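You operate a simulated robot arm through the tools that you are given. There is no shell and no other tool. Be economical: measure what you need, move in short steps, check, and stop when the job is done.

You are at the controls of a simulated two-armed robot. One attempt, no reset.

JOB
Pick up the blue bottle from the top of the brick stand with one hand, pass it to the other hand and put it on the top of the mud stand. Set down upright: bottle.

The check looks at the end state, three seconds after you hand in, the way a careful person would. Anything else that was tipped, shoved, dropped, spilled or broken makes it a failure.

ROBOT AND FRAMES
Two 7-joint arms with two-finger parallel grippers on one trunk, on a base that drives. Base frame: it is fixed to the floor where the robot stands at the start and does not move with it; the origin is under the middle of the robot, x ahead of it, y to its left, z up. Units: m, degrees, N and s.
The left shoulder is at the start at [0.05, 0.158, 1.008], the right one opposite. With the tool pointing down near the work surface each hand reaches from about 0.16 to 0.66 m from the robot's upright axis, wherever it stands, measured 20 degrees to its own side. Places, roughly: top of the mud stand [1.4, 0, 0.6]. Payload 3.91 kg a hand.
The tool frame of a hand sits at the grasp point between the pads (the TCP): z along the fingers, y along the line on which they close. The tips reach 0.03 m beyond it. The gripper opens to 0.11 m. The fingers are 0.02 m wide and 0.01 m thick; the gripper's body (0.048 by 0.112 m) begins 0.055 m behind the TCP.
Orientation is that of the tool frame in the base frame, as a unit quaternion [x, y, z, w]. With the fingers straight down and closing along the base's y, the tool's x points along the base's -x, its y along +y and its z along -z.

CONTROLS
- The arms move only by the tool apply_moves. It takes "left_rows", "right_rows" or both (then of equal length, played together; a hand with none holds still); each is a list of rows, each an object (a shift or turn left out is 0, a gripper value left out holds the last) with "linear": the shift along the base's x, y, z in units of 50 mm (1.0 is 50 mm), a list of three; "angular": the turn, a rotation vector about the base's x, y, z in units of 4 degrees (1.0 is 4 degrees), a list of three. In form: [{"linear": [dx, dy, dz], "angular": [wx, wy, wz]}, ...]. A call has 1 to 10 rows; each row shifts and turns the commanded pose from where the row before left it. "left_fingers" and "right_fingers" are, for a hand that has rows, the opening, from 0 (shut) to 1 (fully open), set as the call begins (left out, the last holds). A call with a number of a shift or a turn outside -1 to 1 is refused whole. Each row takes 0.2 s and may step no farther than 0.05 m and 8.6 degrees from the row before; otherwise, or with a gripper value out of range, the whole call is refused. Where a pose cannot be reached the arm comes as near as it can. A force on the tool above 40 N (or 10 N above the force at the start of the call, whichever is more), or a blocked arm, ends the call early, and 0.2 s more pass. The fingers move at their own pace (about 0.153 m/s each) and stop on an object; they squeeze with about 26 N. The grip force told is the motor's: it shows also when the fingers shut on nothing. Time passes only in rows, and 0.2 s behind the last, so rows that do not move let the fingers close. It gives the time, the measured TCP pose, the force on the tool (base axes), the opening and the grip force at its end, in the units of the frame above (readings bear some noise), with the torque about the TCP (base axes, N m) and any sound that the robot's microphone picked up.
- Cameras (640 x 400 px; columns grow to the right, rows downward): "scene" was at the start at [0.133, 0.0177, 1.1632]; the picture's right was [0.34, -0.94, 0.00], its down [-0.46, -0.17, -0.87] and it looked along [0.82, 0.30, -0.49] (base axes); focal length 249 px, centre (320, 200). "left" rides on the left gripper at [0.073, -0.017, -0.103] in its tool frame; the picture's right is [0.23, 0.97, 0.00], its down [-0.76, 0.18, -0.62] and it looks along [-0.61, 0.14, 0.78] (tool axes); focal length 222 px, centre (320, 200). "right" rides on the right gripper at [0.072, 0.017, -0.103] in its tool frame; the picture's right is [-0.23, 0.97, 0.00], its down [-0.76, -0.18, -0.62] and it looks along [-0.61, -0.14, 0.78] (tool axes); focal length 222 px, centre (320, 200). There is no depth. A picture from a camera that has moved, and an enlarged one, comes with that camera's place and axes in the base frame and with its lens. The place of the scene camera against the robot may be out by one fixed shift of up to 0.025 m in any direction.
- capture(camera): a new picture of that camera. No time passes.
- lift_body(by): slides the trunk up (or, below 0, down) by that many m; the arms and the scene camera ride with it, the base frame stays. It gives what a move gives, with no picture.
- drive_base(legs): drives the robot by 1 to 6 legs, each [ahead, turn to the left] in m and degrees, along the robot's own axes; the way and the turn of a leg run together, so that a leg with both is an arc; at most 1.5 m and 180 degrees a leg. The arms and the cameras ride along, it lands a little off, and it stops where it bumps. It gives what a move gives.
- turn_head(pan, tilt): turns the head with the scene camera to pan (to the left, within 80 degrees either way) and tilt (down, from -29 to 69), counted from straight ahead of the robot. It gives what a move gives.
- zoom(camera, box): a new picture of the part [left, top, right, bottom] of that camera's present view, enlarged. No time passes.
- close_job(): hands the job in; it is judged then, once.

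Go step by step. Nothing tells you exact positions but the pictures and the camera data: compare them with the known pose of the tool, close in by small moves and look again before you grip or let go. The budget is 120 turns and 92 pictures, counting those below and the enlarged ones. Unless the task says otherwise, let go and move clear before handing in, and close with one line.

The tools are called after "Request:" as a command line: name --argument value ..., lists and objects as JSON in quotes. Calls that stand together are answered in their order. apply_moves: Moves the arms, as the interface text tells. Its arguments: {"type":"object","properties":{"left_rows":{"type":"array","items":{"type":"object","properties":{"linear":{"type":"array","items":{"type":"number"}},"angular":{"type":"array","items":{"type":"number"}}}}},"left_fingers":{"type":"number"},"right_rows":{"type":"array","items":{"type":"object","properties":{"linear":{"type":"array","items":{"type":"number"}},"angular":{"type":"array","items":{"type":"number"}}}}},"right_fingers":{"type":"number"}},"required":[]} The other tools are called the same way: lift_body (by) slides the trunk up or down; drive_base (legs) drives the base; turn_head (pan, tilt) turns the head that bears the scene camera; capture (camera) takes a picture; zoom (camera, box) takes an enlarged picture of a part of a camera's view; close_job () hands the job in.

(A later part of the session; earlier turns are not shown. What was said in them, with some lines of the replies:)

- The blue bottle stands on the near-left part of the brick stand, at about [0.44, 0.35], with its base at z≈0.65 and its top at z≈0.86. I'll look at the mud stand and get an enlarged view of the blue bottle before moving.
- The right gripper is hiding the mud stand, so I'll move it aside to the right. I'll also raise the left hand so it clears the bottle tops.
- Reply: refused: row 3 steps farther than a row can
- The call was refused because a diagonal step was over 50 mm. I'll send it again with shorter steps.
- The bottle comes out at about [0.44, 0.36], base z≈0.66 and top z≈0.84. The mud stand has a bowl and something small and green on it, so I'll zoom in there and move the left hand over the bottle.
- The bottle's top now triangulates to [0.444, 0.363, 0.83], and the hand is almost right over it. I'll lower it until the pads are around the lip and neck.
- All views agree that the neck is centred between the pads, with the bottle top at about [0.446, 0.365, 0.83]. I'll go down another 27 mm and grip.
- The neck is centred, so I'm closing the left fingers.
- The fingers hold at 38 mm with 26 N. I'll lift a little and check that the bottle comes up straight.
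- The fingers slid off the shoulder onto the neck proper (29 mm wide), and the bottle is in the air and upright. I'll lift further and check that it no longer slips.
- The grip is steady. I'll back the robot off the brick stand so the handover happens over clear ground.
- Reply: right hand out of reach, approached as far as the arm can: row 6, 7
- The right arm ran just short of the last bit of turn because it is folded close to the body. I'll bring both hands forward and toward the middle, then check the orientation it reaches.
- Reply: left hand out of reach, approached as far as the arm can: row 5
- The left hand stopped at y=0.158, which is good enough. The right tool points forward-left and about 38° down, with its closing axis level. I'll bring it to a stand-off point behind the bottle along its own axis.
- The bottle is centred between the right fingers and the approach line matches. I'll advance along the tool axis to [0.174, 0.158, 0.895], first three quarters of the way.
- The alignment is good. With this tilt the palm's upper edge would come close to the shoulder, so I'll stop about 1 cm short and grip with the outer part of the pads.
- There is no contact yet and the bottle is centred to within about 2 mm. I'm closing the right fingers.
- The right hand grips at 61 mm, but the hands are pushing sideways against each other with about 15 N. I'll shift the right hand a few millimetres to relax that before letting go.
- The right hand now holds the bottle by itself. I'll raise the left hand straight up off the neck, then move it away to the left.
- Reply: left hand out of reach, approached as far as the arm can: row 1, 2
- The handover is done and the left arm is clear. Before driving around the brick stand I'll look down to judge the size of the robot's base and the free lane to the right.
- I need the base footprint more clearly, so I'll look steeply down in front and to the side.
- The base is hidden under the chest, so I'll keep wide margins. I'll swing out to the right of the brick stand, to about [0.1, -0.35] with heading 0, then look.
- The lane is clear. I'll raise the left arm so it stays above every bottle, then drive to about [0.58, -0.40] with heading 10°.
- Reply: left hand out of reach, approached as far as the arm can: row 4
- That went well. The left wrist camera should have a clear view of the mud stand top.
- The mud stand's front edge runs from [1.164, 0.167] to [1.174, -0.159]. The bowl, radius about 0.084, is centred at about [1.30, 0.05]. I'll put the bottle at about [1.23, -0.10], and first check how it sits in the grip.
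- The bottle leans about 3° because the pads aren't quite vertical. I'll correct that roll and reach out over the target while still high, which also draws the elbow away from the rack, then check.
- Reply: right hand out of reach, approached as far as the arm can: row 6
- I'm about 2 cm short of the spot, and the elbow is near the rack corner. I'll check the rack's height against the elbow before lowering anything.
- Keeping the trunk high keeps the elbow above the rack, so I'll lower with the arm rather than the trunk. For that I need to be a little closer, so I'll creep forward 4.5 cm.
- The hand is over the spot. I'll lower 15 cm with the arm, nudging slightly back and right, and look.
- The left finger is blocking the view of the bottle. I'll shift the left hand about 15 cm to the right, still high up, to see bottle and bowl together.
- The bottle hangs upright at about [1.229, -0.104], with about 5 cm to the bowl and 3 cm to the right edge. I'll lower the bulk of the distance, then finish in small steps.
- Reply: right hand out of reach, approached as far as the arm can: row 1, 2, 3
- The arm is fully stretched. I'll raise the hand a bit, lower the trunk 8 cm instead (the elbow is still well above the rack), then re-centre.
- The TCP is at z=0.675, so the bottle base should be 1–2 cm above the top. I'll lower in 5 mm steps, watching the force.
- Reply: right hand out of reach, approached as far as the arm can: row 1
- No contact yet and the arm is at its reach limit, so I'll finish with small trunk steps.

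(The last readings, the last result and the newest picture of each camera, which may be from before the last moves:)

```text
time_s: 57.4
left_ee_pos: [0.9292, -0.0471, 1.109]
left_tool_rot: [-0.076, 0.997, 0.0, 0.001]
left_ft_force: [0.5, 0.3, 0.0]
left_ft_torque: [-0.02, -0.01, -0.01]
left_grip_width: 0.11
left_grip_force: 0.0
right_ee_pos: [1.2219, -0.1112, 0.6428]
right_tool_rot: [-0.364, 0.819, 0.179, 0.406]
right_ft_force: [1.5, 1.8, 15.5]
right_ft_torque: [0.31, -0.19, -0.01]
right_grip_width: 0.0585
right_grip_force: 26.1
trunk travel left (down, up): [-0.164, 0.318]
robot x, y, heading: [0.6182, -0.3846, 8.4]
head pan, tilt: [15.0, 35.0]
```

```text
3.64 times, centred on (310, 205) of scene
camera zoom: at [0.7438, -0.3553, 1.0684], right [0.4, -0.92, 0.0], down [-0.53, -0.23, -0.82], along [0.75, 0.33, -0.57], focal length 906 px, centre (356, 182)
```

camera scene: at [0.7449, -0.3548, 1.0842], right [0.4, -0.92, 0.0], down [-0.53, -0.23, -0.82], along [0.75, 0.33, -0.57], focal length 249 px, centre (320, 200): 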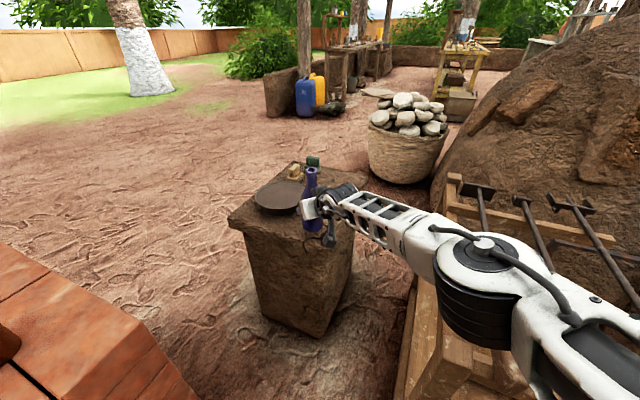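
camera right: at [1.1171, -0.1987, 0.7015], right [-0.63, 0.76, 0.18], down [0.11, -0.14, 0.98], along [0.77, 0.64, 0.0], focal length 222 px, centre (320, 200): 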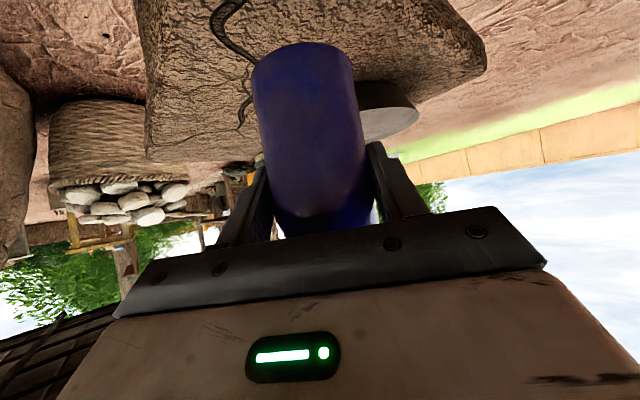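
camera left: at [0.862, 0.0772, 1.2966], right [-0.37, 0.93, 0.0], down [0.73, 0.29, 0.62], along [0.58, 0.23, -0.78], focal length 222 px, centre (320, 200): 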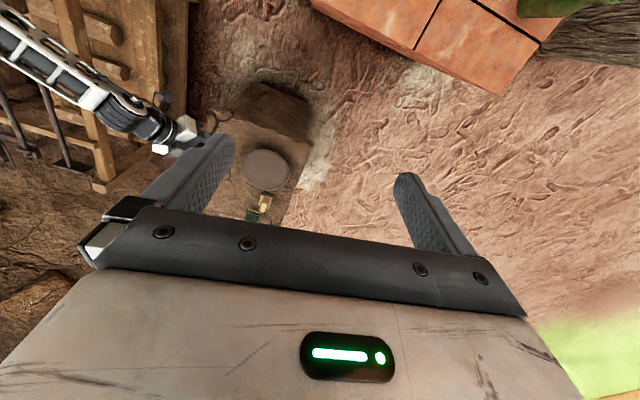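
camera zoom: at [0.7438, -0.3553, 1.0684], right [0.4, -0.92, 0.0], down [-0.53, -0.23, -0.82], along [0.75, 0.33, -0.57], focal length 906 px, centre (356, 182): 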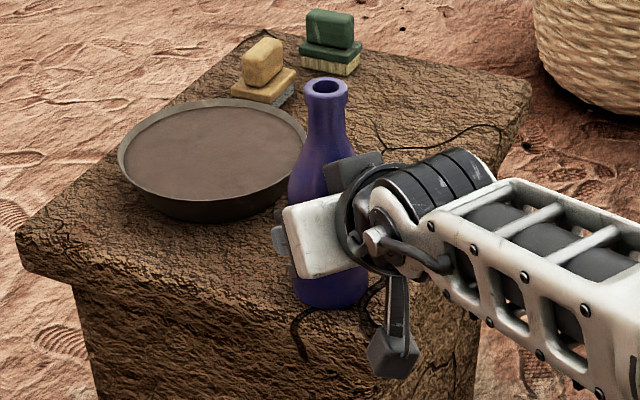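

The bottle made contact and is standing on the mud stand, with 15 N of extra push. I'll ease the push off and check the force and uprightness before opening.

Request:
lift_body --by 0.002

Request:
zoom --camera "left" --box '[150, 60, 400, 220]'

Request:
zoom --camera "right" --box '[200, 10, 400, 150]'

```text
time_s: 58.0
left_ee_pos: [0.9305, -0.0453, 1.1107]
left_tool_rot: [-0.075, 0.997, 0.001, 0.001]
left_ft_force: [0.3, 0.3, 0.7]
left_ft_torque: [0.03, 0.02, -0.01]
left_grip_width: 0.11
left_grip_force: 0.0
right_ee_pos: [1.2221, -0.1125, 0.6438]
right_tool_rot: [-0.364, 0.82, 0.179, 0.404]
right_ft_force: [3.2, 2.2, 9.3]
right_ft_torque: [0.35, -0.43, -0.03]
right_grip_width: 0.0585
right_grip_force: 26.1
trunk travel left (down, up): [-0.166, 0.316]
robot x, y, heading: [0.6218, -0.3809, 8.4]
head pan, tilt: [15.0, 35.0]
```

```text
2.50 times, centred on (275, 140) of left
camera zoom: at [0.8615, -0.0722, 1.2142], right [-0.37, 0.93, 0.0], down [0.72, 0.29, 0.63], along [0.58, 0.23, -0.78], focal length 555 px, centre (432, 350)
```

zoom: 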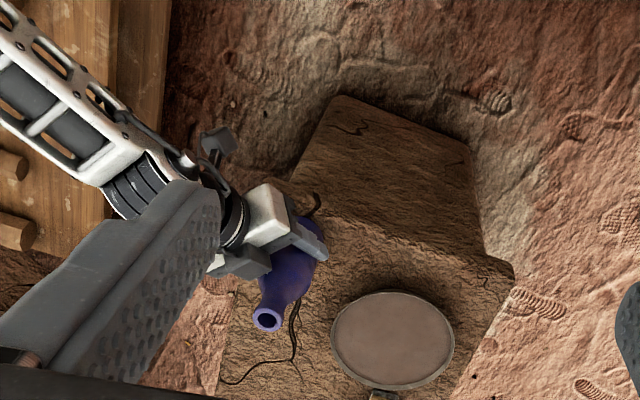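

```text
2.86 times, centred on (300, 80) of right
camera zoom: at [1.1244, -0.1926, 0.65], right [-0.63, 0.76, 0.18], down [0.11, -0.14, 0.98], along [0.77, 0.64, 0.0], focal length 635 px, centre (377, 543)
```

zoom: 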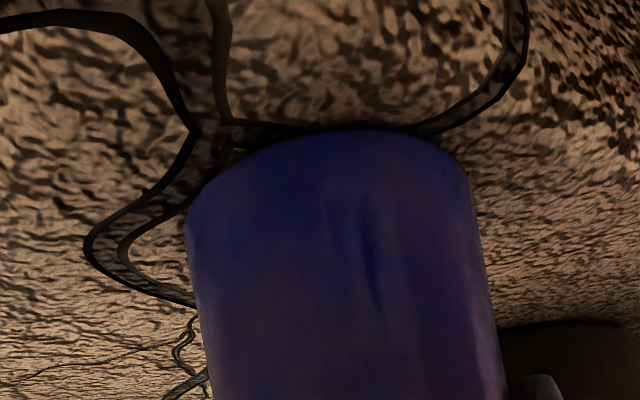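

Request:
lift_body --by 0.002

Request:
apply_moves --right_rows '[{}]' --right_fingers 0.65

Request:
zoom --camera "right" --box '[150, 0, 450, 220]'

Request:
zoom --camera "scene" --box '[260, 150, 360, 260]'

```text
time_s: 58.5
left_ee_pos: [0.9298, -0.0462, 1.1134]
left_tool_rot: [-0.075, 0.997, 0.001, 0.0]
left_ft_force: [-0.3, -1.5, 0.8]
left_ft_torque: [0.02, 0.01, -0.03]
left_grip_width: 0.11
left_grip_force: 0.1
right_ee_pos: [1.2196, -0.112, 0.6435]
right_tool_rot: [-0.364, 0.821, 0.178, 0.402]
right_ft_force: [0.0, -0.8, 1.9]
right_ft_torque: [-0.01, -0.06, -0.02]
right_grip_width: 0.0584
right_grip_force: 26.0
trunk travel left (down, up): [-0.168, 0.314]
robot x, y, heading: [0.618, -0.3841, 8.3]
head pan, tilt: [15.0, 35.0]
```

```text
time_s: 58.9
left_ee_pos: [0.932, -0.0457, 1.1134]
left_tool_rot: [-0.075, 0.997, 0.001, 0.001]
left_ft_force: [-0.4, -0.2, -0.1]
left_ft_torque: [-0.01, 0.01, 0.0]
left_grip_width: 0.1099
left_grip_force: 0.2
right_ee_pos: [1.221, -0.1126, 0.6463]
right_tool_rot: [-0.364, 0.82, 0.179, 0.403]
right_ft_force: [-0.4, -0.2, 0.3]
right_ft_torque: [0.01, 0.02, 0.01]
right_grip_width: 0.0714
right_grip_force: 0.1
trunk travel left (down, up): [-0.168, 0.314]
robot x, y, heading: [0.6127, -0.3831, 8.4]
head pan, tilt: [15.0, 35.0]
```

```text
1.82 times, centred on (300, 110) of right
camera zoom: at [1.1243, -0.1925, 0.6514], right [-0.63, 0.76, 0.18], down [0.11, -0.14, 0.98], along [0.77, 0.64, 0.0], focal length 404 px, centre (356, 364)
```

zoom: 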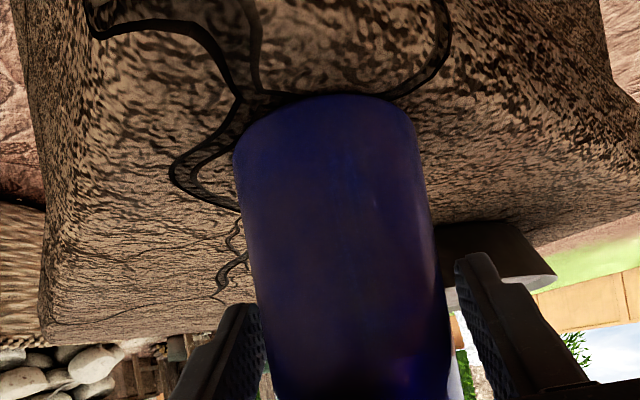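

```text
3.64 times, centred on (310, 205) of scene
camera zoom: at [0.7448, -0.3548, 1.0721], right [0.4, -0.92, 0.0], down [-0.53, -0.23, -0.82], along [0.75, 0.33, -0.57], focal length 906 px, centre (356, 182)
```

zoom: 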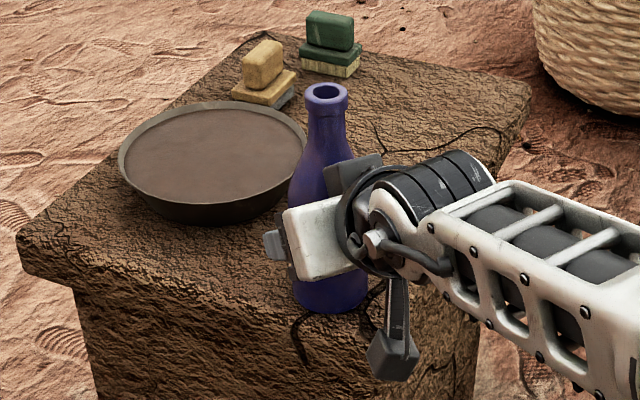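

The bottle stands free on its own. I'll open fully and back straight out along the tool axis.

Request:
apply_moves --right_rows '[{}, {"linear": [-0.21, -0.235, 0.245]}, {"linear": [-0.21, -0.235, 0.245]}, {"linear": [-0.21, -0.235, 0.245]}, {"linear": [-0.21, -0.235, 0.245]}, {"linear": [-0.21, -0.235, 0.245]}, {}]' --right_fingers 1

Request:
capture --camera "scene"

Request:
capture --camera "right"

```text
time_s: 60.5
left_ee_pos: [0.9309, -0.0447, 1.1126]
left_tool_rot: [-0.075, 0.997, 0.001, 0.0]
left_ft_force: [-0.1, 0.6, 0.2]
left_ft_torque: [0.02, 0.02, -0.02]
left_grip_width: 0.1098
left_grip_force: 0.1
right_ee_pos: [1.1686, -0.1727, 0.7067]
right_tool_rot: [-0.364, 0.82, 0.179, 0.403]
right_ft_force: [-0.3, 0.3, 0.2]
right_ft_torque: [0.04, 0.0, -0.02]
right_grip_width: 0.1101
right_grip_force: 0.1
trunk travel left (down, up): [-0.168, 0.314]
robot x, y, heading: [0.6156, -0.3796, 8.4]
head pan, tilt: [15.0, 35.0]
```

```text
21 pictures are left
camera scene: at [0.7448, -0.3549, 1.0722], right [0.4, -0.92, 0.0], down [-0.53, -0.23, -0.82], along [0.75, 0.33, -0.57], focal length 249 px, centre (320, 200)
```

scene: 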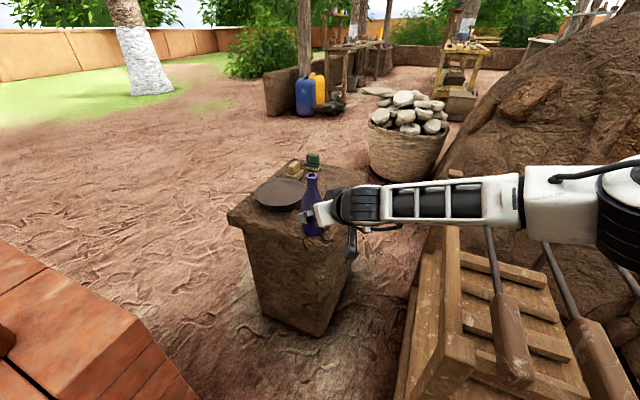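

```text
20 pictures are left
camera right: at [1.0727, -0.253, 0.7139], right [-0.63, 0.76, 0.18], down [0.11, -0.14, 0.98], along [0.77, 0.64, 0.0], focal length 222 px, centre (320, 200)
```

right: 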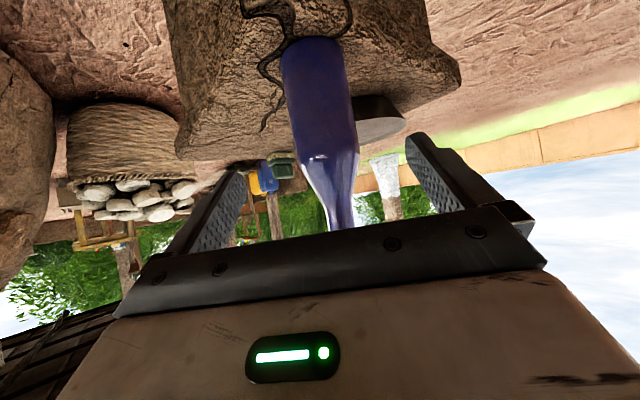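

The bottle stands upright and free. I'll back off a little more, raise the trunk so the arm clears the rack, and take a final look.

Request:
apply_moves --right_rows '[{"linear": [-0.3, -0.35, 0.4]}, {"linear": [-0.3, -0.3, 0.5]}, {}]'

Request:
lift_body --by 0.1

Request:
drive_base --legs '[[-0.15, 0]]'

Request:
capture --camera "scene"

Request:
zoom --camera "scene" --box '[240, 100, 380, 220]'

Request:
zoom --camera "right" --box '[150, 0, 500, 240]'

```text
time_s: 61.3
left_ee_pos: [0.9307, -0.0451, 1.1139]
left_tool_rot: [-0.075, 0.997, 0.001, 0.001]
left_ft_force: [-0.8, 0.5, 0.1]
left_ft_torque: [0.01, -0.02, 0.01]
left_grip_width: 0.1098
left_grip_force: 0.0
right_ee_pos: [1.1383, -0.2056, 0.7523]
right_tool_rot: [-0.364, 0.82, 0.179, 0.404]
right_ft_force: [-0.1, 0.3, 0.4]
right_ft_torque: [-0.03, 0.0, 0.03]
right_grip_width: 0.11
right_grip_force: 0.0
trunk travel left (down, up): [-0.168, 0.314]
robot x, y, heading: [0.6173, -0.3816, 8.5]
head pan, tilt: [15.0, 35.0]
```

```text
time_s: 62.6
left_ee_pos: [0.9317, -0.0451, 1.213]
left_tool_rot: [-0.076, 0.997, 0.001, 0.001]
left_ft_force: [0.0, 0.9, -0.4]
left_ft_torque: [-0.01, 0.01, 0.03]
left_grip_width: 0.1098
left_grip_force: 0.0
right_ee_pos: [1.1383, -0.2052, 0.8526]
right_tool_rot: [-0.363, 0.821, 0.178, 0.404]
right_ft_force: [-1.1, 0.2, -0.5]
right_ft_torque: [-0.01, -0.01, -0.02]
right_grip_width: 0.1101
right_grip_force: 0.0
trunk travel left (down, up): [-0.268, 0.214]
robot x, y, heading: [0.6168, -0.382, 8.7]
head pan, tilt: [15.0, 35.0]
```

```text
time_s: 64.0
left_ee_pos: [0.7811, -0.0667, 1.2129]
left_tool_rot: [-0.074, 0.997, 0.002, 0.001]
left_ft_force: [-0.4, 0.1, 0.3]
left_ft_torque: [-0.02, 0.0, 0.03]
left_grip_width: 0.1101
left_grip_force: 0.1
right_ee_pos: [0.9892, -0.2276, 0.8507]
right_tool_rot: [-0.364, 0.82, 0.179, 0.403]
right_ft_force: [0.7, -1.2, 0.1]
right_ft_torque: [-0.04, 0.01, 0.0]
right_grip_width: 0.1101
right_grip_force: 0.1
trunk travel left (down, up): [-0.268, 0.214]
robot x, y, heading: [0.4718, -0.4038, 8.5]
head pan, tilt: [15.0, 35.0]
```

```text
19 pictures are left
camera scene: at [0.596, -0.377, 1.1722], right [0.4, -0.92, 0.0], down [-0.53, -0.23, -0.82], along [0.75, 0.33, -0.57], focal length 249 px, centre (320, 200)
```

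scene: 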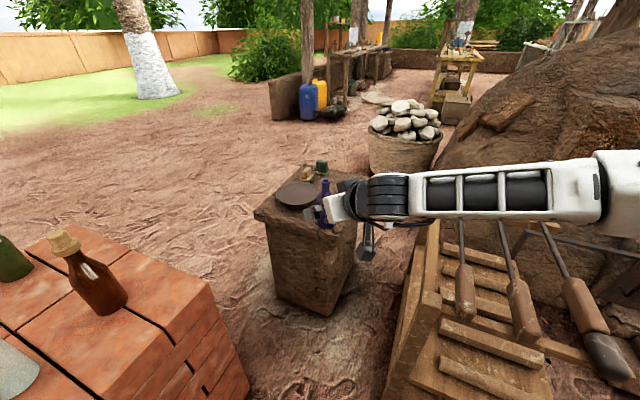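

```text
3.33 times, centred on (310, 160) of scene
camera zoom: at [0.596, -0.377, 1.1722], right [0.4, -0.92, 0.0], down [-0.53, -0.23, -0.82], along [0.75, 0.33, -0.57], focal length 831 px, centre (353, 333)
```

zoom: 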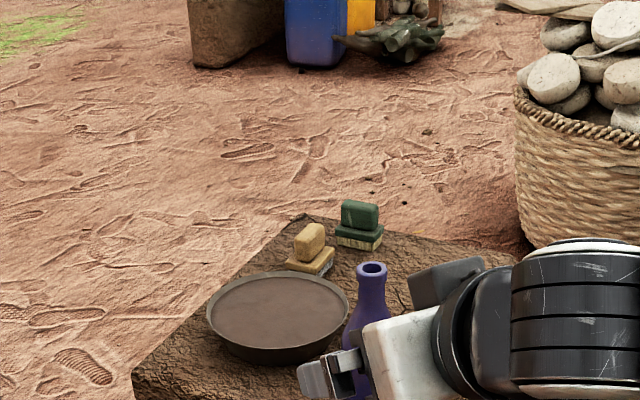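

```text
1.67 times, centred on (325, 120) of right
camera zoom: at [0.8932, -0.308, 0.8581], right [-0.63, 0.76, 0.18], down [0.11, -0.14, 0.98], along [0.77, 0.64, 0.0], focal length 370 px, centre (312, 333)
```

zoom: 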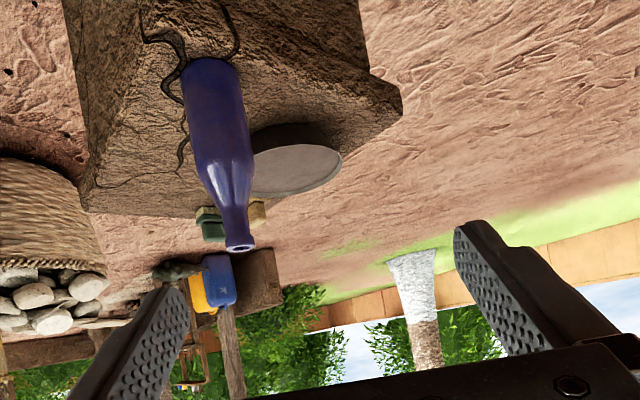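

The blue bottle stands upright on the mud stand. The bowl and soaps are undisturbed, the other bottles I can see are still standing, and both hands are clear, so I'm handing in.

Request:
close_job

```text
The job is handed in.
```

The blue bottle was picked up with the left hand, passed to the right hand and set upright on the mud stand. Both hands are clear, and I saw nothing else tipped or moved.
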